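You operate a simulated robot arm through the tools that you are given. There is no shell and no other tool. Be economical: measure what you need, move in short steps, check, and stop when the job is done.

You are at the controls of a simulated robot arm. One attempt, no reset.

JOB
Put the small clear bottle marked "72" from the top of the steel island table on top of the small blue carton and the small clear bottle marked "57" on top of the silver steel disc there. Put the brush with black bristles on the top of the steel island table. Open the green-handled drawer, take the green glass beaker and leave it inside and shut the drawer again. Fetch the yellow cap and set it on the top of the white table. Take the black-cap brown bottle on the filling bench top and put it away on the third store shelf from the bottom. The order is free. Set down upright: small clear bottle, black-cap brown bottle.

It is judged by the outcome, as a careful person would: the job done as asked, and still so three seconds after it is handed in. It fails if anything else is knocked over, pushed out of place, dropped, spilled or broken. Lids that push on must go on centred and level and be pressed home; caps that screw on are set level and turned clockwise until they are tight.

ROBOT AND FRAMES
A 7-joint arm with a two-finger parallel gripper on a trunk, on a base that drives. Base frame: it is fixed to the floor where the robot stands at the start and does not move with it; the origin is under the middle of the robot, x ahead of it, y to its left, z up; the surface under the hand at the start is at about z = 780. Units: mm, rad, N and s.
With the tool pointing down near the work surface it reaches from about 240 to 700 mm from the robot's upright axis, wherever it stands. Its first joint turns from -2.897 to 2.897 rad. Places, roughly: black-cap brown bottle [1000, 2000, 1000]; brush with black bristles (13x5x6 cm) [600, 400, 300]; green glass beaker (6x6x4 cm) [900, 400, 800]; green-handled drawer [-3400, -1900, 700]; green-handled drawer inside [-3400, -1900, 600]; small blue carton (6x6x9 cm) [500, 100, 800]; small clear bottle [500, -250, 750]; steel disc [750, 0, 750]; third store shelf [-7000, 200, 1100]; top of the steel island table [1000, -100, 800]; top of the white table [-1400, 200, 900]; yellow cap (5x5x3 cm) [800, 2000, 900]. Payload 1.57 kg.
The tool frame sits at the grasp point between the pads (the TCP): z along the fingers, y along the line on which they close. The tips reach 30 mm beyond it. The gripper opens to 80 mm. The fingers are 17 mm wide and 12 mm thick; the gripper's body (40 by 82 mm) begins 80 mm behind the TCP.
Orientation is that of the tool frame in the base frame, as a unit quaternion [x, y, z, w]. With the fingers straight down and closing along the base's y, the tool's x points along the base's -x, its y along +y and its z along -z.

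CONTROLS
- The arm moves only by the tool send_rows. Its argument "deltas" is text: rows parted by semicolons, each of 7 numbers parted by spaces: the closure, from 0 (fully open) to 1 (shut), then the shift along the base's x, y, z in units of 400 mm (1.0 is 400 mm), then the turn, a rotation vector about the base's x, y, z in units of 90 degrees (1.0 is 90 degrees). In form: gripper dx dy dz rx ry rz; .... A call has 1 to 10 rows; each row is the pose to reach, as a shift and turn from the pose commanded when the call began. A call with a number of a shift or a turn outside -1 to 1 is refused whole. Rows are played at 5 a second. More than 50 mm and 0.15 rad between two rows, or a gripper value outside its range, and nothing of the call is played. Where a pose cannot be reached the arm comes as near as it can. A force on the tool above 40 N (or 10 N above the force at the start of the call, whichever is more), or a blocked arm, ends the call early, and 0.2 s more pass. Each finger travels about 72 mm/s and halts on what it meets, pressing with about 42 N; the grip force reading is that of the motor and also rises with nothing between the fingers. The clock runs only during rows and for 0.2 s after the last one: add rows that repeat a pose to give the fingers time. The reply holds the time, the measured pose of the TCP, the force on the tool along the base axes, the opening and the grip force, in the units named above and with some noise, with the torque about the TCP (base axes, N m) and any sound that the robot's microphone picked up.
- Cameras (640 x 400 px; columns grow to the right, rows downward): "scene" is now at [-1.7, 146.1, 1588.8]; the picture's right is [0.09, -1.00, 0.00], its down [-0.75, -0.07, -0.66] and it looks along [0.65, 0.06, -0.75] (base axes); focal length 286 px, centre (320, 200). "wrist" rides on the gripper at [72, -7, -122] in the tool frame; the picture's right is [0.09, 1.00, 0.00], its down [-0.84, 0.08, -0.54] and it looks along [-0.54, 0.05, 0.84] (tool axes); focal length 238 px, centre (320, 200). There is no depth. A picture from a camera that has moved, and an enlarged one, comes with that camera's place and axes in the base frame and with its lens. The place of the scene camera against the robot may be out by one fixed shift of up to 12 mm in any direction.
- get_image(camera): a new picture of that camera. No time passes.
- move_column(by): slides the trunk up (or, below 0, down) by that many mm; the arm and the scene camera ride with it, the base frame stays. It gives what a move gives, with no picture.
- drive_base(legs): drives the robot by 1 to 6 legs, each [ahead, left, turn to the left] in mm, mm and rad, along the robot's own axes; the way and the turn of a leg run together, so that a leg with both is an arc; at most 1500 mm and 3.142 rad a leg. The arm and the cameras ride along, it lands a little off, and it stops where it bumps. It gives what a move gives.
- pan_tilt(pan, tilt): turns the head with the scene camera to pan (to the left, within 1.501 rad either way) and tilt (down, from -0.506 to 1.204), counted from straight ahead of the robot. It gives what a move gives.
- inspect(camera, box): a new picture of the part [left, top, right, bottom] of that camera's present view, enlarged. No time passes.
- job_done(): hands the job in; it is judged then, once.

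Work in short steps. Places have to be worked out from the pictures, the camera data and where the tool is seen: move nearer, look again, correct. Check each grasp and each placing, and mend what went wrong. You have 207 turns and 192 pictures in all, those below and enlarged ones among them. Open the gripper and draw the arm clear of the work before you hand the job in, unless the task says otherwise.

The tools are called after "Call:" as a command line: name --argument value ..., lists and objects as JSON in quotes. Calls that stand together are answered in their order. send_rows: Moves the arm, as the interface text tells. Its arguments: {"type":"object","properties":{"deltas":{"type":"string"}},"required":["deltas"]} The other tools are called the same way: move_column (by) slides the trunk up or down; drive_base (legs) drives the base; pan_tilt (pan, tilt) turns the head that bears the scene camera; get_image (camera) takes a picture; inspect (camera, box) takes an enlarged picture of a part of a camera's view; job_done () hands the job in.

At the start:

```text
clock: 0.0
eef_pos: [339.1, 173.8, 1095.4]
tcp_rot: [0.0, 1.0, 0.0, 0.0]
ft_force: [0.3, -0.3, -0.2]
ft_torque: [0.02, 0.01, -0.02]
grip_width: 79.8
grip_force: 0.0
trunk travel left (down, up): [-400.0, 80.0]
robot x, y, heading: [2.8, 0.8, -0.007]
head pan, tilt: [0.087, 0.855]
```

scene: 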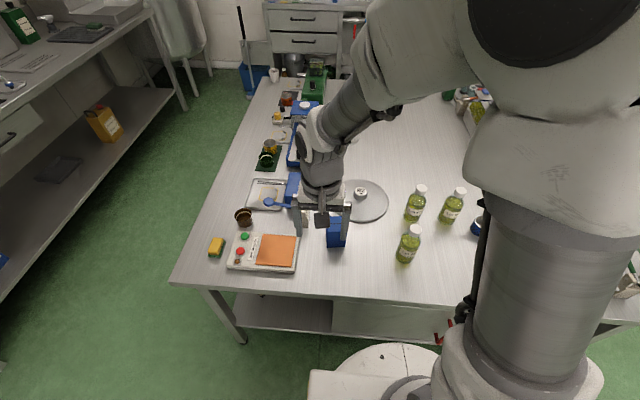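
wrist: 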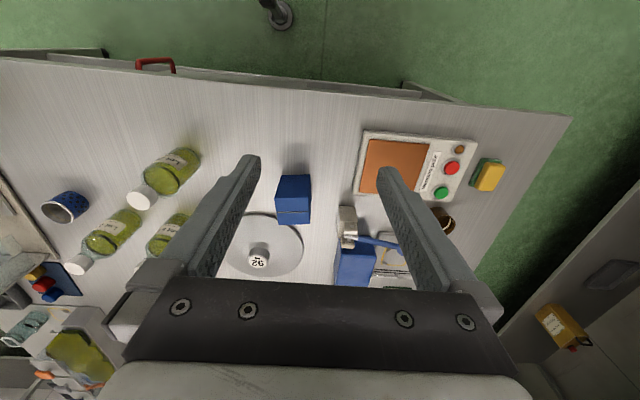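

I start with a survey: enlarge the scene view of the table.

Call:
inspect --camera "scene" --box '[170, 50, 490, 290]'

Call:
inspect --camera "wrist" --box '[0, 100, 520, 400]'

```text
1.67 times, centred on (330, 170) of scene
camera zoom: at [-1.7, 146.1, 1588.8], right [0.09, -1.0, 0.0], down [-0.75, -0.07, -0.66], along [0.65, 0.06, -0.75], focal length 477 px, centre (303, 250)
```

zoom: 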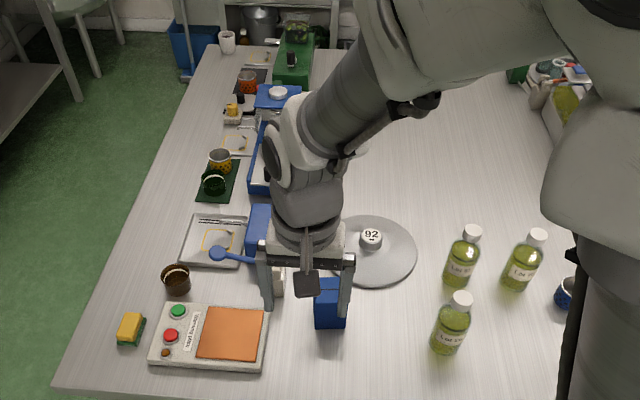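

```text
1.23 times, centred on (260, 250) of wrist
camera zoom: at [266.7, 167.3, 1216.6], right [-0.09, 1.0, 0.0], down [0.84, 0.08, 0.54], along [0.54, 0.05, -0.84], focal length 293 px, centre (394, 138)
```

zoom: 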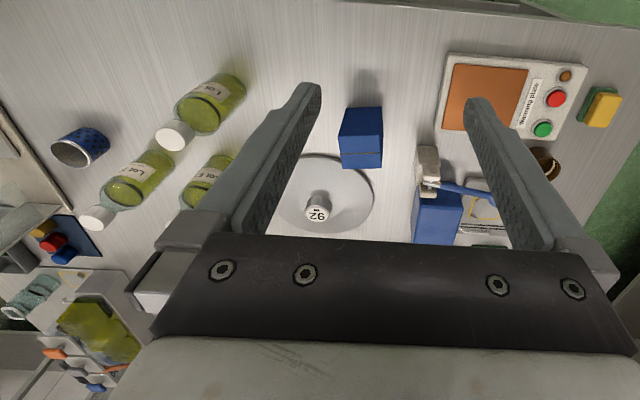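

Small clear bottles lie likely right of the arm; turn the head right to see.

Call:
pan_tilt --pan -0.6 --tilt 0.85

Call:
get_image --camera "scene"

```text
clock: 1.1
eef_pos: [338.4, 173.5, 1096.1]
tcp_rot: [0.0, 1.0, 0.001, -0.001]
ft_force: [0.3, 0.2, 0.2]
ft_torque: [-0.03, -0.01, 0.03]
grip_width: 79.9
grip_force: 0.1
trunk travel left (down, up): [-400.0, 80.0]
robot x, y, heading: [2.0, -1.2, 0.001]
head pan, tilt: [-0.6, 0.85]
```

```text
187 pictures are left
camera scene: at [-14.8, 95.2, 1589.2], right [-0.56, -0.83, 0.0], down [-0.62, 0.42, -0.66], along [0.54, -0.37, -0.75], focal length 286 px, centre (320, 200)
```

scene: 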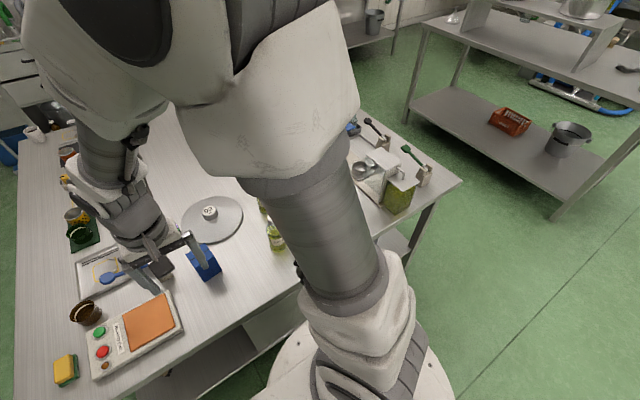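

The arm hides the right side; I move the hand to the right (high up) to see with the wrist camera.

Call:
send_rows --deltas "0 0 -0.11 0 0 0 0;0 0 -0.22 0 0 0 0;0 0 -0.33 0 0 0 0;0 0 -0.44 0 0 0 0;0 0 -0.55 0 0 0 0;0 0 -0.66 0 0 0 0;0 0 -0.77 0 0 0 0;0 0 -0.88 0 0 0 0;0 0 -0.99 0 0 0 0"

Call:
get_image --camera "wrist"

Call:
get_image --camera "scene"

```text
clock: 3.1
eef_pos: [338.4, -224.4, 1094.1]
tcp_rot: [0.0, 1.0, 0.001, 0.001]
ft_force: [0.4, 0.0, -0.7]
ft_torque: [-0.01, -0.02, 0.0]
grip_width: 79.8
grip_force: 0.0
trunk travel left (down, up): [-400.0, 80.0]
robot x, y, heading: [-2.6, 0.7, -0.001]
head pan, tilt: [-0.6, 0.85]
```

```text
186 pictures are left
camera wrist: at [266.3, -231.2, 1215.6], right [-0.09, 1.0, 0.0], down [0.84, 0.08, 0.54], along [0.54, 0.05, -0.84], focal length 238 px, centre (320, 200)
```

wrist: 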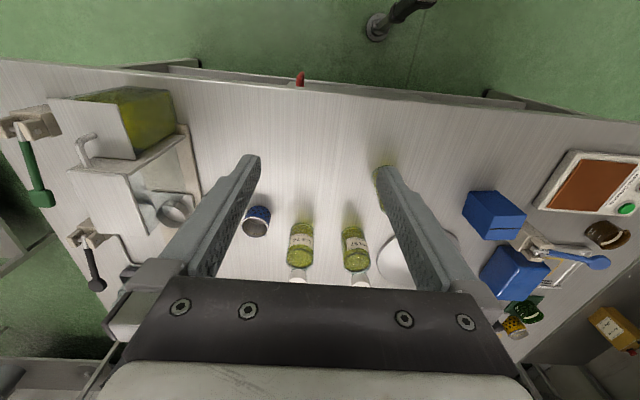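

```text
185 pictures are left
camera scene: at [-14.8, 94.9, 1589.2], right [-0.56, -0.83, 0.0], down [-0.62, 0.42, -0.66], along [0.54, -0.37, -0.75], focal length 286 px, centre (320, 200)
```

scene: 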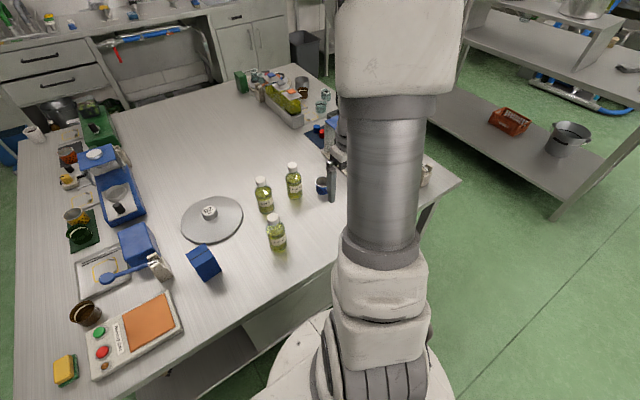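

Read the labels of the green-filled bottles and the thing on the disc.

Call:
inspect --camera "scene" --box '[180, 150, 340, 250]'

Call:
inspect --camera "scene" --box '[60, 130, 220, 290]'

Call:
inspect --camera "wrist" --box '[240, 140, 400, 290]'

```text
4.00 times, centred on (260, 200) of scene
camera zoom: at [-14.8, 94.9, 1589.2], right [-0.56, -0.83, 0.0], down [-0.62, 0.42, -0.66], along [0.54, -0.37, -0.75], focal length 1144 px, centre (560, 200)
```

zoom: 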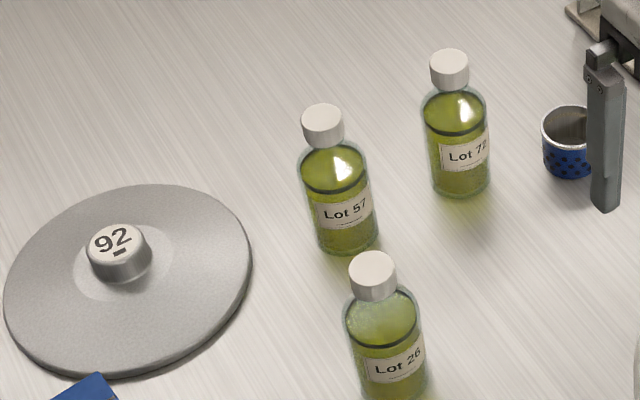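

```text
2.50 times, centred on (140, 210) of scene
camera zoom: at [-14.8, 94.9, 1589.2], right [-0.56, -0.83, 0.0], down [-0.62, 0.42, -0.66], along [0.54, -0.37, -0.75], focal length 715 px, centre (770, 175)
```

zoom: 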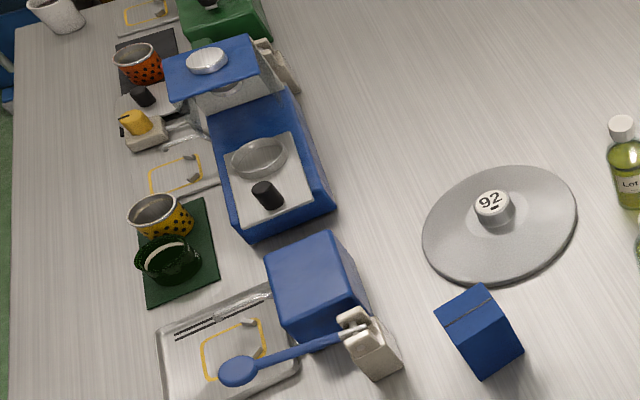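

```text
2.67 times, centred on (320, 215) of wrist
camera zoom: at [266.3, -231.2, 1215.6], right [-0.09, 1.0, 0.0], down [0.84, 0.08, 0.54], along [0.54, 0.05, -0.84], focal length 636 px, centre (320, 160)
```

zoom: 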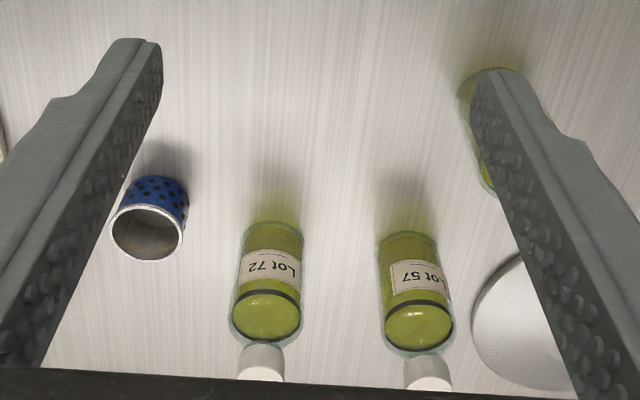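

Lot 72 is at about (636,-241), Lot 57 about (640,-120), disc centre about (700,67). They are at the edge of reach, so I shift the robot 100 mm right and bring the hand above bottle 72 for a closer look.

Call:
drive_base --legs '[[0, -100, 0]]'

Call:
send_rows --deltas "0 0.1 0.03 0 0 0 0;0 0.2 0.06 -0.0 0 0 0;0 0.3 0.09 -0.0 0 0 0;0 0.4 0.12 -0.0 0 0 0;0 0.5 0.16 -0.1 0 0 0;0 0.5 0.19 -0.2 0 0 0;0 0.5 0.19 -0.3 0 0 0"

Call:
get_image --camera "wrist"

```text
clock: 4.5
eef_pos: [339.1, -320.4, 1094.9]
tcp_rot: [-0.001, 1.0, 0.0, -0.001]
ft_force: [0.1, -0.3, 0.3]
ft_torque: [-0.02, 0.03, 0.01]
grip_width: 80.0
grip_force: 0.1
trunk travel left (down, up): [-400.0, 80.0]
robot x, y, heading: [1.2, -98.5, -0.002]
head pan, tilt: [-0.6, 0.85]
```

```text
refused: row 5 steps farther than a row can; nothing moved
```

```text
181 pictures are left
camera wrist: at [267.1, -327.0, 1215.7], right [-0.09, 1.0, 0.0], down [0.84, 0.08, 0.54], along [0.54, 0.05, -0.84], focal length 238 px, centre (320, 200)
```

wrist: 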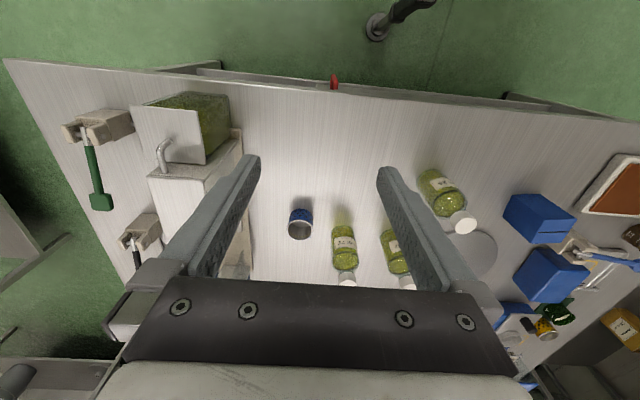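

Bottle 72 shows at y about -241; approach in smaller row steps.

Call:
send_rows --deltas "0 0.09 0.04 -0.05 0 0 0;0 0.18 0.08 -0.1 0 0 0;0 0.27 0.12 -0.15 0 0 0;0 0.36 0.16 -0.2 0 0 0;0 0.45 0.19 -0.25 0 0 0;0 0.54 0.2 -0.3 0 0 0;0 0.54 0.2 -0.3 0 0 0"

Call:
get_image --camera "wrist"

```text
clock: 6.0
eef_pos: [554.1, -238.8, 974.5]
tcp_rot: [-0.002, 1.0, 0.0, 0.001]
ft_force: [0.0, 0.1, -0.6]
ft_torque: [0.03, -0.01, 0.01]
grip_width: 80.1
grip_force: 0.1
trunk travel left (down, up): [-400.0, 80.0]
robot x, y, heading: [0.1, -97.0, -0.002]
head pan, tilt: [-0.6, 0.85]
```

```text
180 pictures are left
camera wrist: at [483.1, -246.4, 1096.0], right [-0.09, 1.0, 0.0], down [0.84, 0.08, 0.54], along [0.54, 0.05, -0.84], focal length 238 px, centre (320, 200)
```

wrist: 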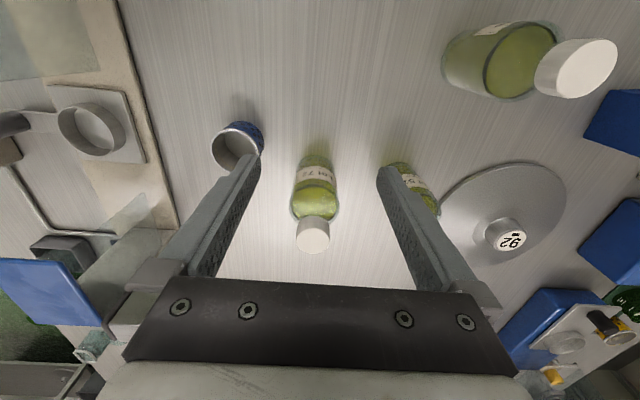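

Bottle 72 stands at about (633,-241), roughly 150 tall and 51 wide. I move over it and descend to TCP z≈866 with fingers either side.

Call:
send_rows --deltas "0 0.1 -0.006 0.03 0 0 0;0 0.197 -0.006 0.03 0 0 0;0 0.197 -0.006 -0.06 0 0 0;0 0.197 -0.006 -0.15 0 0 0;0 0.197 -0.006 -0.22 0 0 0;0 0.197 -0.006 -0.27 0 0 0;0 0.197 -0.006 -0.27 0 0 0"

Call:
get_image --camera "wrist"

Call:
get_image --camera "scene"

```text
clock: 7.7
eef_pos: [634.6, -244.2, 869.1]
tcp_rot: [0.0, 1.0, -0.001, 0.0]
ft_force: [0.0, 0.4, 0.4]
ft_torque: [0.01, 0.02, 0.03]
grip_width: 80.0
grip_force: 0.0
trunk travel left (down, up): [-400.0, 80.0]
robot x, y, heading: [1.2, -97.0, -0.001]
head pan, tilt: [-0.6, 0.85]
```

```text
179 pictures are left
camera wrist: at [562.5, -249.8, 989.2], right [-0.09, 1.0, 0.0], down [0.84, 0.08, 0.54], along [0.54, 0.05, -0.84], focal length 238 px, centre (320, 200)
```

wrist: 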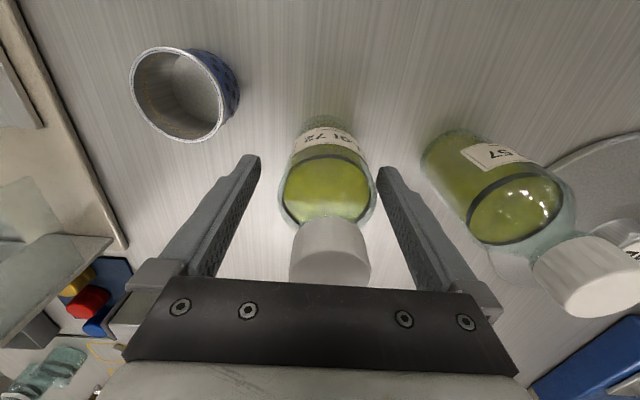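

```text
178 pictures are left
camera scene: at [-14.8, -2.1, 1589.2], right [-0.56, -0.83, 0.0], down [-0.62, 0.42, -0.66], along [0.55, -0.37, -0.75], focal length 286 px, centre (320, 200)
```

scene: 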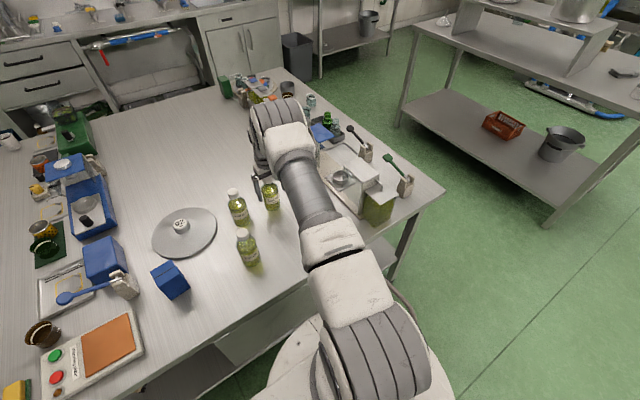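

Well aligned apart from ~5 mm in y. Correct, close on the bottle.

Call:
send_rows --deltas "0 0.003 0.012 -0.012 0 0 0;0 0.003 0.012 -0.012 0 0 0;1 0.003 0.012 -0.012 0 0 0;1 0.003 0.012 -0.012 0 0 0;1 0.003 0.012 -0.012 0 0 0;1 0.003 0.012 0.05 0 0 0;1 0.003 0.012 0.15 0 0 0;1 0.003 0.012 0.25 0 0 0;1 0.003 0.012 0.35 0 0 0;1 0.003 0.012 0.35 0 0 0"

Call:
get_image --camera "wrist"

```text
clock: 9.8
eef_pos: [635.8, -237.1, 1006.3]
tcp_rot: [-0.001, 1.0, 0.0, 0.0]
ft_force: [0.2, 0.5, -4.4]
ft_torque: [0.01, 0.03, 0.02]
grip_width: 59.0
grip_force: 42.6
trunk travel left (down, up): [-400.0, 80.0]
robot x, y, heading: [1.3, -97.3, -0.001]
head pan, tilt: [-0.6, 0.85]
```

```text
177 pictures are left
camera wrist: at [565.2, -244.5, 1128.1], right [-0.09, 1.0, 0.0], down [0.84, 0.08, 0.54], along [0.54, 0.05, -0.84], focal length 238 px, centre (320, 200)
```

wrist: 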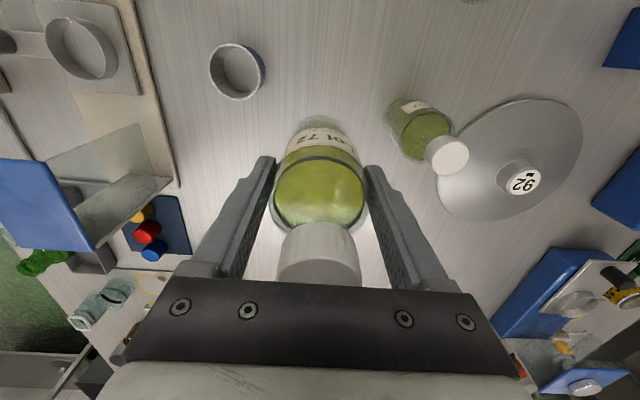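

Grasped (59 mm wide, ~0.45 kg). Now measure the blue carton.

Call:
inspect --camera "scene" --box '[120, 190, 280, 310]'

```text
3.33 times, centred on (200, 250) of scene
camera zoom: at [-14.7, -2.1, 1589.2], right [-0.56, -0.83, 0.0], down [-0.62, 0.42, -0.66], along [0.55, -0.37, -0.75], focal length 953 px, centre (720, 33)
```

zoom: 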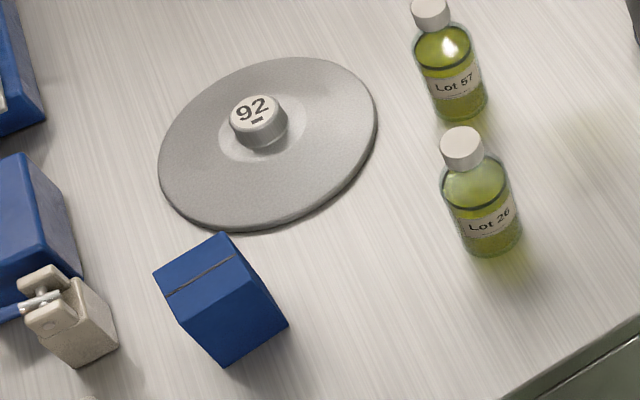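

Carton top centre is about (530,145), z≈870. Raise and carry the bottle over it, then check.

Call:
send_rows --deltas "1 0 0 0.12 0 0 0;1 -0.03 0.11 0.15 0 0 0;1 -0.06 0.22 0.15 0 0 0;1 -0.09 0.33 0.15 0 0 0;1 -0.12 0.44 0.15 0 0 0;1 -0.15 0.55 0.15 0 0 0;1 -0.18 0.66 0.15 0 0 0;1 -0.21 0.77 0.15 0 0 0;1 -0.24 0.86 0.12 0 0 0;1 -0.265 0.955 0.08 0 0 0"

Call:
get_image --camera "wrist"

Call:
get_image --camera "scene"

```text
clock: 12.1
eef_pos: [528.8, 143.8, 1038.0]
tcp_rot: [-0.001, 1.0, 0.0, 0.0]
ft_force: [0.5, -0.1, -4.3]
ft_torque: [0.04, 0.06, -0.03]
grip_width: 59.0
grip_force: 41.9
trunk travel left (down, up): [-400.0, 80.0]
robot x, y, heading: [-0.0, -98.5, 0.002]
head pan, tilt: [-0.6, 0.85]
```

```text
175 pictures are left
camera wrist: at [457.0, 137.3, 1158.8], right [-0.09, 1.0, 0.0], down [0.84, 0.08, 0.54], along [0.54, 0.05, -0.84], focal length 238 px, centre (320, 200)
```

wrist: 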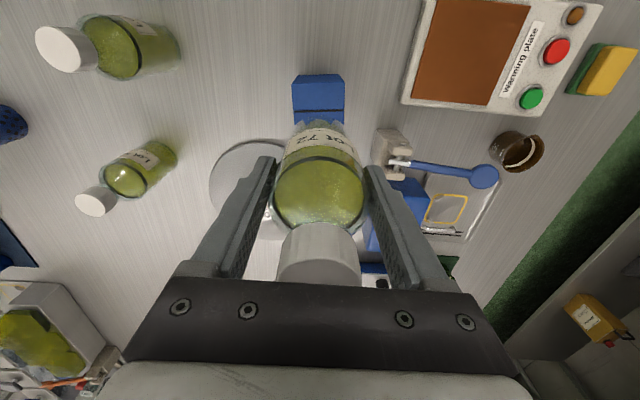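

```text
174 pictures are left
camera scene: at [-14.6, -1.7, 1589.2], right [-0.56, -0.83, 0.0], down [-0.62, 0.42, -0.66], along [0.55, -0.37, -0.75], focal length 286 px, centre (320, 200)
```

scene: 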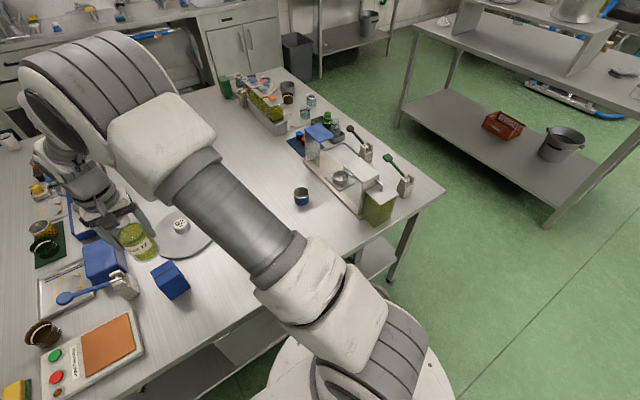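

Need a sharper look at the carton from the wrist to fix its centre.

Call:
inspect --camera "wrist" --box '[270, 60, 370, 140]'

Call:
inspect --camera "scene" --box '[100, 200, 220, 310]'

```text
5.00 times, centred on (320, 100) of wrist
camera zoom: at [457.0, 137.3, 1158.8], right [-0.09, 1.0, 0.0], down [0.84, 0.08, 0.54], along [0.54, 0.05, -0.84], focal length 1192 px, centre (320, 700)
```

zoom: 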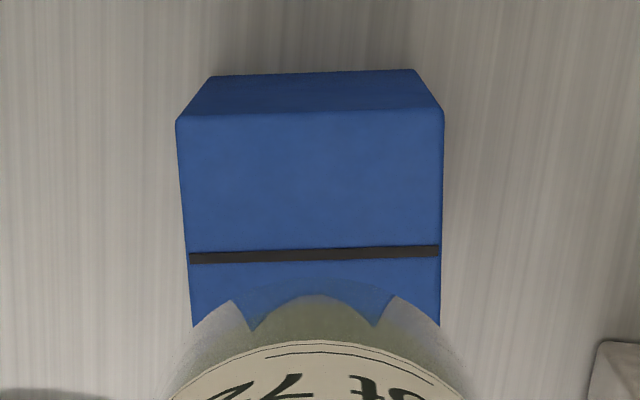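

```text
3.64 times, centred on (160, 255) of scene
camera zoom: at [-14.6, -1.7, 1589.2], right [-0.56, -0.83, 0.0], down [-0.62, 0.42, -0.66], along [0.55, -0.37, -0.75], focal length 1040 px, centre (902, 0)
```

zoom: 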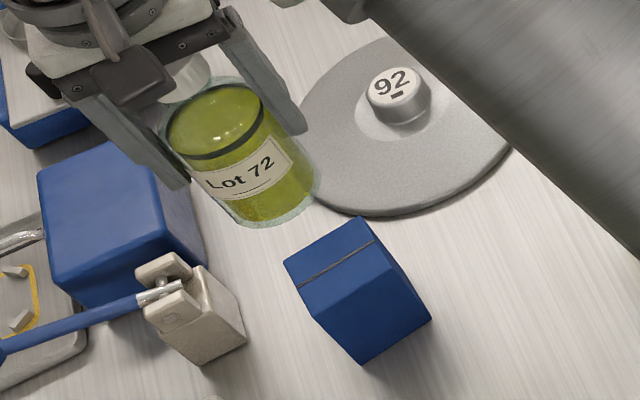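

Wrist data gives carton centre (521,141), top z=870, and the bottle sits ~6 mm ahead of the TCP. Shift to (515,141) and lower to just above contact.

Call:
send_rows --deltas "1 -0.0345 -0.007 0 0 0 0;1 -0.0345 -0.007 -0.08 0 0 0;1 -0.0345 -0.007 -0.16 0 0 0;1 -0.0345 -0.007 -0.195 0 0 0;1 -0.0345 -0.007 -0.2 0 0 0;1 -0.0345 -0.007 -0.205 0 0 0"

Call:
get_image --camera "wrist"

Call:
inspect --camera "scene" --box '[90, 170, 250, 310]'

```text
clock: 13.4
eef_pos: [514.8, 141.7, 956.1]
tcp_rot: [-0.001, 1.0, 0.001, 0.0]
ft_force: [0.1, 0.7, -3.4]
ft_torque: [0.03, 0.01, -0.02]
grip_width: 59.1
grip_force: 41.9
trunk travel left (down, up): [-400.0, 80.0]
robot x, y, heading: [2.0, -98.1, 0.006]
head pan, tilt: [-0.6, 0.85]
```

```text
171 pictures are left
camera wrist: at [443.1, 135.3, 1077.8], right [-0.09, 1.0, 0.0], down [0.84, 0.08, 0.54], along [0.54, 0.05, -0.84], focal length 238 px, centre (320, 200)
```

wrist: 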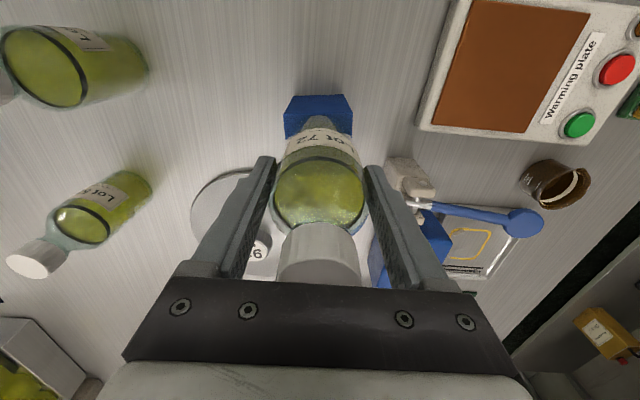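

```text
2.86 times, centred on (170, 240) of scene
camera zoom: at [-14.6, -2.0, 1589.2], right [-0.56, -0.83, 0.0], down [-0.62, 0.42, -0.66], along [0.55, -0.37, -0.75], focal length 817 px, centre (749, 86)
```

zoom: 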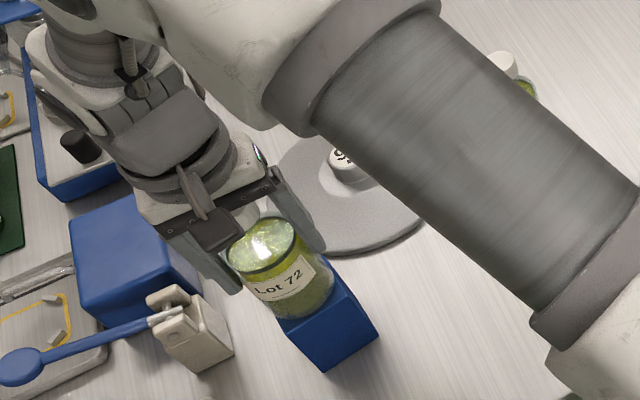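

Check the base against the carton edge up close.

Call:
inspect --camera "wrist" --box '[260, 80, 380, 170]'

```text
4.44 times, centred on (320, 125) of wrist
camera zoom: at [443.1, 135.3, 1077.8], right [-0.09, 1.0, 0.0], down [0.84, 0.08, 0.54], along [0.54, 0.05, -0.84], focal length 1059 px, centre (320, 533)
```

zoom: 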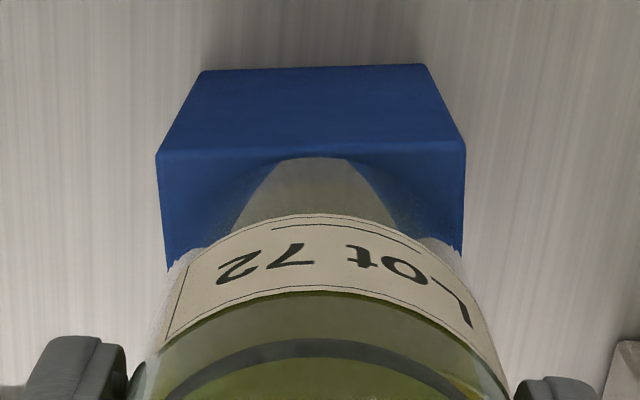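

Base lies inside the carton top. Lower gently to contact, open partly, then rise.

Call:
send_rows --deltas "1 0 0 -0.004 0 0 0;1 0 0 -0.007 0 0 0;1 0 0 -0.007 0 0 0"

```text
clock: 14.2
eef_pos: [514.5, 140.6, 953.6]
tcp_rot: [-0.001, 1.0, 0.0, 0.0]
ft_force: [0.0, -1.3, -3.4]
ft_torque: [0.0, 0.01, -0.02]
grip_width: 58.8
grip_force: 41.7
trunk travel left (down, up): [-400.0, 80.0]
robot x, y, heading: [0.3, -97.6, -0.002]
head pan, tilt: [-0.6, 0.85]
```

Call:
send_rows --deltas "1 0 0 -0.003 0 0 0;1 0 0 -0.006 0 0 0;1 0 0 -0.006 0 0 0"

```text
clock: 15.1
eef_pos: [514.9, 141.1, 954.0]
tcp_rot: [-0.001, 1.0, 0.0, 0.001]
ft_force: [-2.1, -0.4, 12.3]
ft_torque: [-0.05, 0.19, 0.04]
grip_width: 58.7
grip_force: 41.6
trunk travel left (down, up): [-400.0, 80.0]
robot x, y, heading: [0.0, -92.8, 0.005]
head pan, tilt: [-0.6, 0.85]
```

Contact felt (+12 N at z≈954). Release partly and rise.

Call:
send_rows --deltas "0.8 0 0 0.006 0 0 0;0.15 0 0 0.006 0 0 0;0.12 0 0 0.006 0 0 0;0.12 0 0 0.006 0 0 0;0.12 0 0 0.1 0 0 0;0.12 0 0 0.2 0 0 0;0.12 0 0 0.3 0 0 0;0.12 0 0 0.36 0 0 0"

Call:
get_image --camera "wrist"

```text
clock: 16.9
eef_pos: [515.7, 140.2, 1095.8]
tcp_rot: [0.0, 1.0, 0.001, 0.0]
ft_force: [0.1, 0.2, 0.2]
ft_torque: [0.01, -0.02, 0.01]
grip_width: 70.5
grip_force: 0.1
trunk travel left (down, up): [-400.0, 80.0]
robot x, y, heading: [0.8, -96.5, 0.003]
head pan, tilt: [-0.6, 0.85]
```

```text
168 pictures are left
camera wrist: at [443.6, 132.8, 1216.3], right [-0.09, 1.0, 0.0], down [0.84, 0.08, 0.54], along [0.54, 0.05, -0.84], focal length 238 px, centre (320, 200)
```

wrist: 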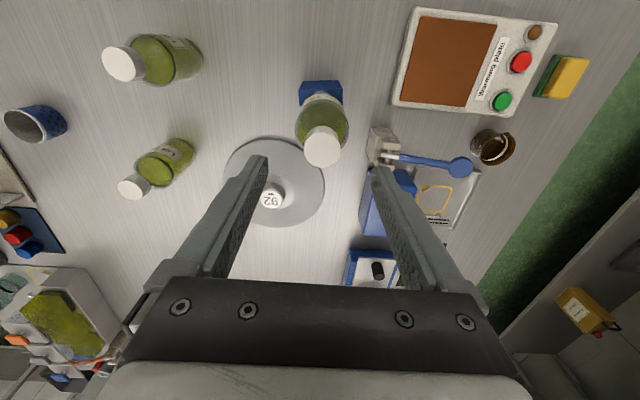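

Bottle 72 stands on the carton. Disc centre ~(690,59), radius ~105. Next: go to bottle 57 and look.

Call:
send_rows --deltas "0.1 0.02 -0.11 0 0 0 0;0 0.04 -0.22 0 0 0 0;0 0.06 -0.33 -0.05 0 0 0;0 0.08 -0.44 -0.1 0 0 0;0 0.11 -0.55 -0.15 0 0 0;0 0.13 -0.65 -0.2 0 0 0;0 0.137 -0.65 -0.275 0 0 0;0 0.137 -0.65 -0.275 0 0 0"

Call:
get_image --camera "wrist"

```text
clock: 18.6
eef_pos: [569.7, -119.7, 985.1]
tcp_rot: [-0.001, 1.0, 0.0, 0.001]
ft_force: [0.4, 0.0, 0.1]
ft_torque: [-0.02, 0.03, 0.01]
grip_width: 80.1
grip_force: 0.0
trunk travel left (down, up): [-400.0, 80.0]
robot x, y, heading: [0.6, -102.4, -0.002]
head pan, tilt: [-0.6, 0.85]
```

```text
167 pictures are left
camera wrist: at [498.0, -125.9, 1106.3], right [-0.09, 1.0, 0.0], down [0.84, 0.08, 0.54], along [0.54, 0.05, -0.84], focal length 238 px, centre (320, 200)
```

wrist: 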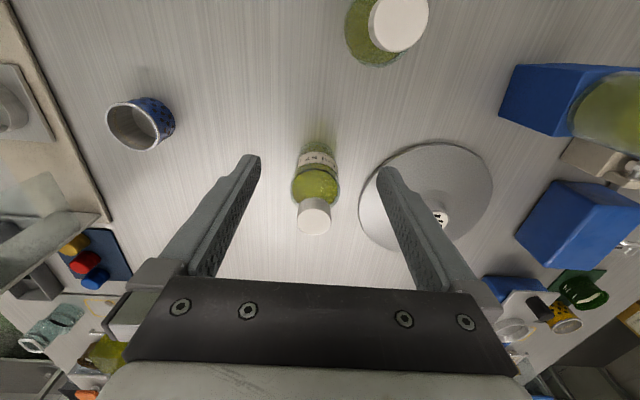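

Bottle 57 at ~(639,-120). Move over, descend, grip, lift.

Call:
send_rows --deltas "0 0.09 0 0 0 0 0;0 0.173 0 0 0 0 0;0 0.173 0 -0.1 0 0 0;0 0.173 0 -0.2 0 0 0;0 0.173 0 -0.302 0 0 0;0 0.173 0 -0.302 0 0 0;1 0.173 0 -0.302 0 0 0;1 0.173 0 -0.302 0 0 0;1 0.173 0 -0.302 0 0 0"

Call:
get_image --camera "wrist"

```text
clock: 20.6
eef_pos: [639.2, -119.7, 864.4]
tcp_rot: [-0.002, 1.0, 0.0, 0.0]
ft_force: [0.1, -0.1, 0.5]
ft_torque: [0.02, -0.07, 0.0]
grip_width: 58.6
grip_force: 41.9
trunk travel left (down, up): [-400.0, 80.0]
robot x, y, heading: [2.2, -99.0, -0.001]
head pan, tilt: [-0.6, 0.85]
```

```text
166 pictures are left
camera wrist: at [568.1, -126.1, 985.3], right [-0.09, 1.0, 0.0], down [0.84, 0.08, 0.54], along [0.54, 0.05, -0.84], focal length 238 px, centre (320, 200)
```

wrist: 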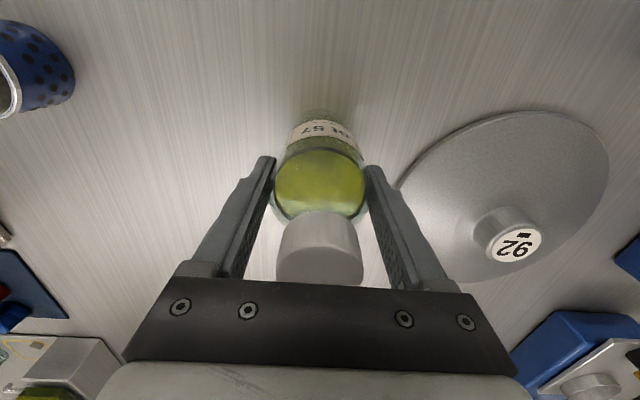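

Gripped 57 (offset ~+2 mm in x). Disc centre ~(698,60), r≈106; I set the bottle down at about (625,45), between hub and rim.

Call:
send_rows --deltas "1 0 0 0.1 0 0 0;1 0 0 0.15 0 0 0;1 -0.01 0.1 0.15 0 0 0;1 -0.02 0.2 0.15 0 0 0;1 -0.03 0.3 0.15 0 0 0;1 -0.039 0.41 0.15 0 0 0;1 -0.039 0.41 0.06 0 0 0;1 -0.039 0.41 0.06 0 0 0"

Call:
get_image --camera "wrist"

Call:
inspect --camera "scene" --box '[90, 150, 250, 270]'

```text
clock: 22.4
eef_pos: [624.4, 43.3, 889.2]
tcp_rot: [-0.001, 1.0, 0.0, 0.0]
ft_force: [0.0, 0.0, -3.7]
ft_torque: [-0.01, -0.03, -0.01]
grip_width: 58.4
grip_force: 42.1
trunk travel left (down, up): [-400.0, 80.0]
robot x, y, heading: [1.6, -95.2, -0.002]
head pan, tilt: [-0.6, 0.85]
```

```text
165 pictures are left
camera wrist: at [552.8, 35.8, 1009.7], right [-0.09, 1.0, 0.0], down [0.84, 0.08, 0.54], along [0.54, 0.05, -0.84], focal length 238 px, centre (320, 200)
```

wrist: 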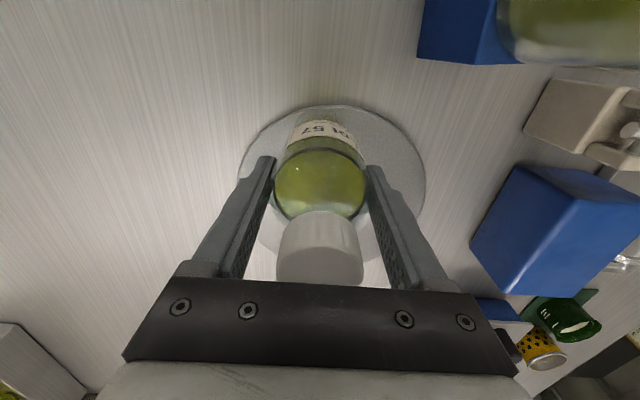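

```text
3.33 times, centred on (170, 210) of scene
camera zoom: at [-14.3, -2.1, 1589.2], right [-0.56, -0.83, 0.0], down [-0.62, 0.42, -0.66], along [0.55, -0.37, -0.75], focal length 953 px, centre (820, 167)
```

zoom: 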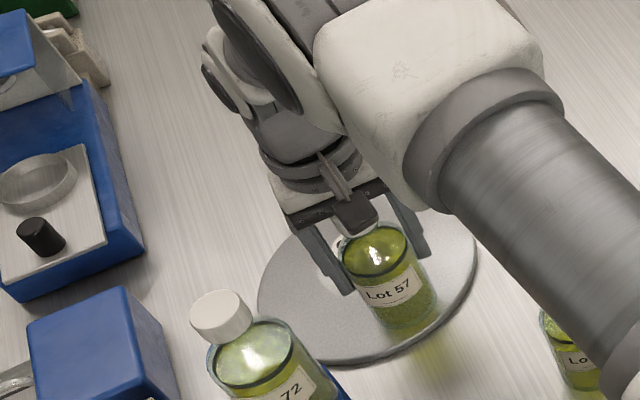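

Near disc edge at x≈595; shift +3 mm x and lower until contact.

Call:
send_rows --deltas "1 0.0075 0.003 -0.01 0 0 0;1 0.0075 0.003 -0.03 0 0 0;1 0.0075 0.003 -0.04 0 0 0;1 0.0075 0.003 -0.045 0 0 0;1 0.0075 0.003 -0.05 0 0 0;1 0.0075 0.003 -0.053 0 0 0"

```text
clock: 23.9
eef_pos: [625.3, 45.9, 870.4]
tcp_rot: [0.0, 1.0, 0.0, 0.002]
ft_force: [-3.9, -4.5, 27.8]
ft_torque: [0.2, -0.39, -0.03]
grip_width: 58.4
grip_force: 42.1
trunk travel left (down, up): [-400.0, 80.0]
robot x, y, heading: [0.8, -94.6, 0.001]
head pan, tilt: [-0.6, 0.85]
```

Contact. Relax 2 mm, release and rise.

Call:
send_rows --deltas "1 0 0 0.005 0 0 0;0.8 0 0 0.006 0 0 0;0.2 0 0 0.006 0 0 0;0.1 0 0 0.006 0 0 0;0.1 0 0 0.006 0 0 0;0.1 0 0 0.1 0 0 0;0.1 0 0 0.2 0 0 0;0.1 0 0 0.3 0 0 0;0.1 0 0 0.4 0 0 0"

Call:
get_image --camera "wrist"

Call:
inspect --camera "scene" --box '[90, 170, 250, 290]'

```text
clock: 25.9
eef_pos: [626.1, 44.8, 1029.0]
tcp_rot: [0.0, 1.0, 0.0, 0.0]
ft_force: [-1.4, -0.9, 0.4]
ft_torque: [-0.01, 0.0, 0.02]
grip_width: 71.8
grip_force: 0.2
trunk travel left (down, up): [-400.0, 80.0]
robot x, y, heading: [2.0, -101.5, 0.004]
head pan, tilt: [-0.6, 0.85]
```

```text
163 pictures are left
camera wrist: at [554.0, 38.7, 1150.2], right [-0.09, 1.0, 0.0], down [0.84, 0.08, 0.54], along [0.54, 0.05, -0.84], focal length 238 px, centre (320, 200)
```

wrist: 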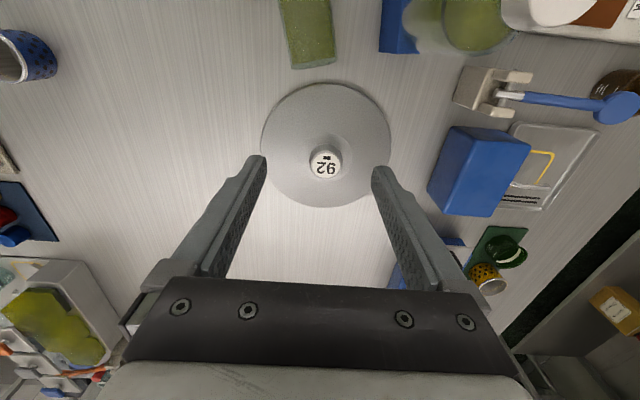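

```text
3.33 times, centred on (170, 230) of scene
camera zoom: at [-15.0, -2.1, 1589.1], right [-0.56, -0.83, 0.0], down [-0.62, 0.42, -0.66], along [0.55, -0.37, -0.75], focal length 953 px, centre (820, 100)
```

zoom: 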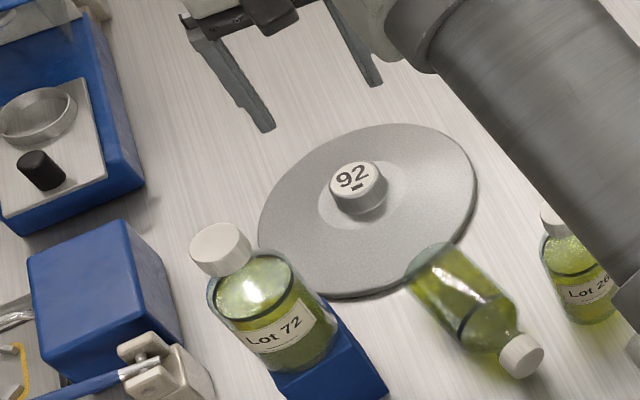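

Bottle 57 tipped over (the hub likely lifted its edge) and now lies between disc and table edge. I mend this: first view it well.

Call:
send_rows --deltas "0 -0.1 0 0 0 0 0;0 -0.2 0 0 0 0 0;0 -0.3 -0.02 0 0 0 0;0 -0.4 -0.04 0 0 0 0;0 -0.5 -0.06 0 0 0 0;0 -0.5 -0.06 0 0 0 0"

Call:
get_image --camera "wrist"

Call:
inspect --camera "wrist" --box '[220, 60, 440, 270]'

```text
clock: 27.2
eef_pos: [429.2, 23.6, 1027.5]
tcp_rot: [-0.001, 1.0, 0.0, -0.001]
ft_force: [0.3, -0.2, 0.0]
ft_torque: [-0.02, 0.02, 0.0]
grip_width: 79.9
grip_force: 0.1
trunk travel left (down, up): [-400.0, 80.0]
robot x, y, heading: [0.9, -98.0, 0.001]
head pan, tilt: [-0.6, 0.85]
```

```text
161 pictures are left
camera wrist: at [355.4, 17.2, 1148.4], right [-0.09, 1.0, 0.0], down [0.84, 0.08, 0.54], along [0.54, 0.05, -0.84], focal length 238 px, centre (320, 200)
```

wrist: 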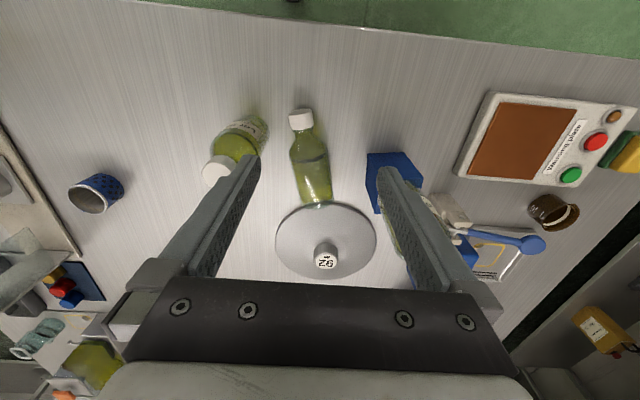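

```text
1.90 times, centred on (330, 165) of wrist
camera zoom: at [355.4, 17.2, 1148.4], right [-0.09, 1.0, 0.0], down [0.84, 0.08, 0.54], along [0.54, 0.05, -0.84], focal length 454 px, centre (301, 267)
```

zoom: 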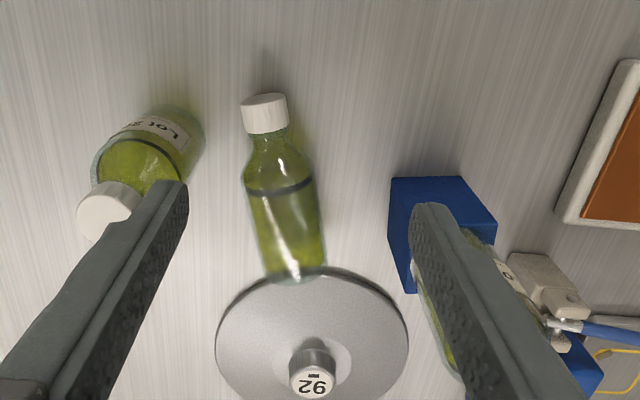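

The lying bottle's axis runs from about (431,-4) to (582,34). Plan: grasp it with the hand tilted 30°, then roll 180° about the (-1,0,1) axis to right it. Go to a pre-grasp pose.

Call:
send_rows --deltas "0 0.03 -0.007 -0.06 0.0081 -0.0663 0.0304;0 0.055 -0.014 -0.12 0.0163 -0.1326 0.0608;0 0.08 -0.021 -0.18 0.0244 -0.199 0.0911;0 0.11 -0.028 -0.24 0.0326 -0.2653 0.1215;0 0.136 -0.035 -0.3 0.0407 -0.3316 0.1519;0 0.136 -0.035 -0.316 0.0407 -0.3316 0.1519;0 0.136 -0.035 -0.316 0.0407 -0.3316 0.1519"

Call:
get_image --camera "wrist"

Call:
get_image --camera "scene"

```text
clock: 28.9
eef_pos: [481.0, 7.1, 899.2]
tcp_rot: [-0.12, 0.959, 0.031, 0.256]
ft_force: [-0.4, 0.2, 0.0]
ft_torque: [-0.01, -0.02, 0.01]
grip_width: 79.8
grip_force: 0.0
trunk travel left (down, up): [-400.0, 80.0]
robot x, y, heading: [0.8, -97.5, 0.001]
head pan, tilt: [-0.6, 0.85]
```

```text
159 pictures are left
camera wrist: at [363.1, -28.7, 968.5], right [-0.32, 0.95, -0.05], down [0.42, 0.19, 0.89], along [0.85, 0.26, -0.46], focal length 238 px, centre (320, 200)
```

wrist: 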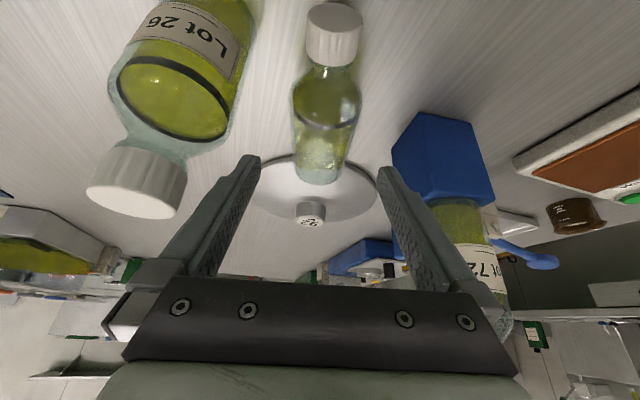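

```text
158 pictures are left
camera scene: at [-14.9, -2.1, 1589.2], right [-0.56, -0.83, 0.0], down [-0.62, 0.42, -0.66], along [0.55, -0.37, -0.75], focal length 286 px, centre (320, 200)
```

scene: 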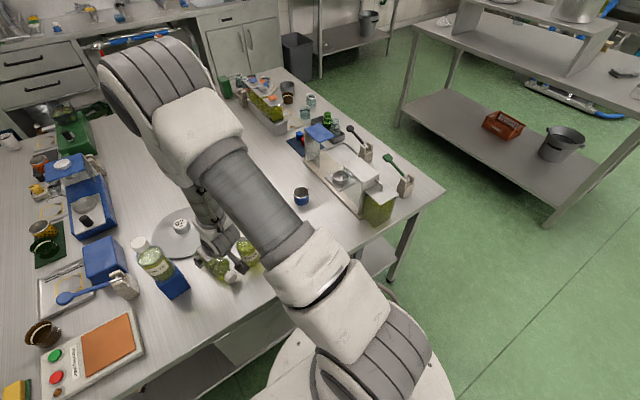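

Aligned with the bottle. Advance along the tool axis, straddling the bottle, and look before gripping.

Call:
send_rows --deltas "0 0.04 0.011 -0.07 0 0 0;0 0.08 0.022 -0.14 0 0 0;0 0.127 0.035 -0.214 0 0 0;0 0.127 0.035 -0.214 0 0 0"

Call:
get_image --camera "wrist"

```text
clock: 29.9
eef_pos: [530.3, 23.0, 815.4]
tcp_rot: [-0.118, 0.959, 0.032, 0.257]
ft_force: [-0.3, 0.3, 0.4]
ft_torque: [0.02, 0.0, 0.0]
grip_width: 80.0
grip_force: 0.0
trunk travel left (down, up): [-400.0, 80.0]
robot x, y, heading: [-0.6, -94.8, -0.0]
head pan, tilt: [-0.6, 0.85]
```

```text
157 pictures are left
camera wrist: at [412.8, -12.6, 883.8], right [-0.32, 0.95, -0.05], down [0.42, 0.19, 0.89], along [0.85, 0.26, -0.46], focal length 238 px, centre (320, 200)
```

wrist: 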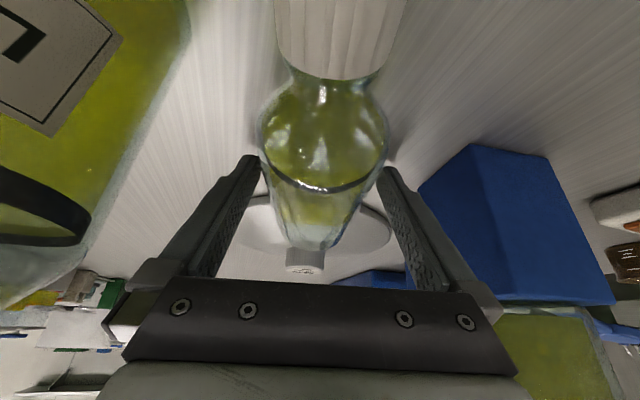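

Straddled properly. Close and lift.

Call:
send_rows --deltas "1 0 0 0 0 0 0;1 0 0 0 0 0 0;1 0 0 0 0 0 0;1 -0.01 0 0.1 0 0 0;1 -0.03 0 0.2 0 0 0;1 -0.05 0 0.32 0 0 0;1 -0.08 0 0.44 0 0 0;1 -0.1 0 0.56 0 0 0;1 -0.1 0 0.66 0 0 0;1 -0.1 0 0.66 0 0 0"

Call:
get_image --camera "wrist"

```text
clock: 32.0
eef_pos: [489.4, 22.6, 1080.8]
tcp_rot: [-0.118, 0.959, 0.031, 0.257]
ft_force: [0.1, 0.6, -3.9]
ft_torque: [0.03, -0.07, -0.02]
grip_width: 58.6
grip_force: 42.0
trunk travel left (down, up): [-400.0, 80.0]
robot x, y, heading: [0.9, -97.4, -0.001]
head pan, tilt: [-0.6, 0.85]
```

```text
156 pictures are left
camera wrist: at [372.0, -13.8, 1150.2], right [-0.32, 0.95, -0.05], down [0.42, 0.19, 0.89], along [0.85, 0.26, -0.46], focal length 238 px, centre (320, 200)
```

wrist: 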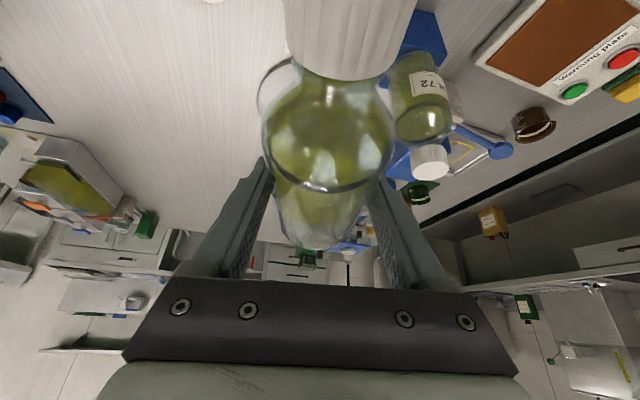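

Bottle is held. Begin the roll about (-0.686,-0.173,0.707), first 45°, rising a little, and check that the wrist follows.

Call:
send_rows --deltas "1 0 -0.02 0.04 -0.0572 -0.0144 0.0589;1 0 -0.04 0.08 -0.1143 -0.0288 0.1178;1 0 -0.06 0.12 -0.1715 -0.0431 0.1768;1 0 -0.08 0.15 -0.2287 -0.0575 0.2357;1 0 -0.1 0.15 -0.2858 -0.0719 0.2946;1 0 -0.12 0.15 -0.343 -0.0863 0.3535;1 0 -0.12 0.15 -0.343 -0.0863 0.3535"

```text
clock: 33.6
eef_pos: [491.9, -25.3, 1140.2]
tcp_rot: [-0.439, 0.845, -0.162, 0.26]
ft_force: [-0.1, -0.8, -3.0]
ft_torque: [0.05, -0.02, 0.02]
grip_width: 58.3
grip_force: 42.0
trunk travel left (down, up): [-400.0, 80.0]
robot x, y, heading: [1.3, -97.0, 0.006]
head pan, tilt: [-0.6, 0.85]
```

Followed fully. Continue another 75° in the same sense.

Call:
send_rows --deltas "1 0 0 0 -0.0572 -0.0144 0.0589;1 0 0 0 -0.1143 -0.0288 0.1178;1 0 0 0 -0.1715 -0.0431 0.1768;1 0 0 0 -0.2287 -0.0575 0.2357;1 0 0 0 -0.2858 -0.0719 0.2946;1 0 0 0 -0.343 -0.0863 0.3535;1 0 0 0 -0.4002 -0.1007 0.4124;1 0 0 0 -0.4573 -0.115 0.4713;1 0 0 0 -0.5145 -0.1294 0.5303;1 0 0 0 -0.5717 -0.1438 0.5892"

```text
clock: 35.9
eef_pos: [492.9, -26.0, 1139.6]
tcp_rot: [0.804, -0.385, 0.415, -0.181]
ft_force: [-0.4, 0.0, -3.3]
ft_torque: [0.03, -0.03, -0.03]
grip_width: 58.3
grip_force: 42.2
trunk travel left (down, up): [-400.0, 80.0]
robot x, y, heading: [1.0, -97.7, 0.0]
head pan, tilt: [-0.6, 0.85]
```

Still following. Last 60°.

Call:
send_rows --deltas "1 0 0 0 -0.0572 -0.0144 0.0589;1 0 0 0 -0.1143 -0.0288 0.1178;1 0 0 0 -0.1715 -0.0431 0.1768;1 0 0 0 -0.2287 -0.0575 0.2357;1 0 0 0 -0.2858 -0.0719 0.2946;1 0 0 0 -0.343 -0.0863 0.3535;1 0 0 0 -0.4002 -0.1007 0.4124;1 0 0 0 -0.4573 -0.115 0.4713;1 0 0 0 -0.4573 -0.115 0.4713"

Call:
get_image --camera "wrist"

Call:
get_image --camera "scene"

```text
clock: 37.9
eef_pos: [492.7, -25.0, 1139.4]
tcp_rot: [0.859, 0.108, 0.496, -0.062]
ft_force: [0.1, -0.6, -4.0]
ft_torque: [-0.01, 0.04, 0.01]
grip_width: 58.3
grip_force: 42.5
trunk travel left (down, up): [-400.0, 80.0]
robot x, y, heading: [-0.8, -97.7, 0.004]
head pan, tilt: [-0.6, 0.85]
```

```text
155 pictures are left
camera wrist: at [422.9, -35.5, 1261.9], right [0.29, -0.95, 0.08], down [-0.84, -0.29, -0.45], along [0.46, 0.06, -0.89], focal length 238 px, centre (320, 200)
```

wrist: 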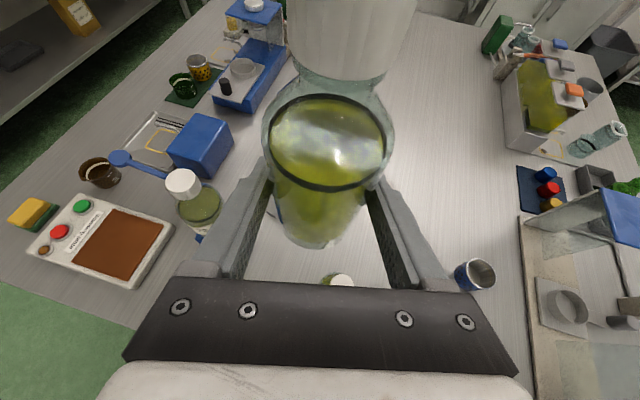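

```text
154 pictures are left
camera scene: at [-14.6, -2.1, 1589.2], right [-0.56, -0.83, 0.0], down [-0.62, 0.42, -0.66], along [0.55, -0.37, -0.75], focal length 286 px, centre (320, 200)
```

scene: 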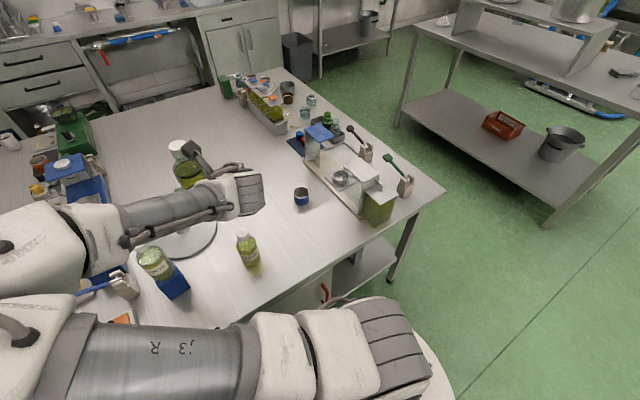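

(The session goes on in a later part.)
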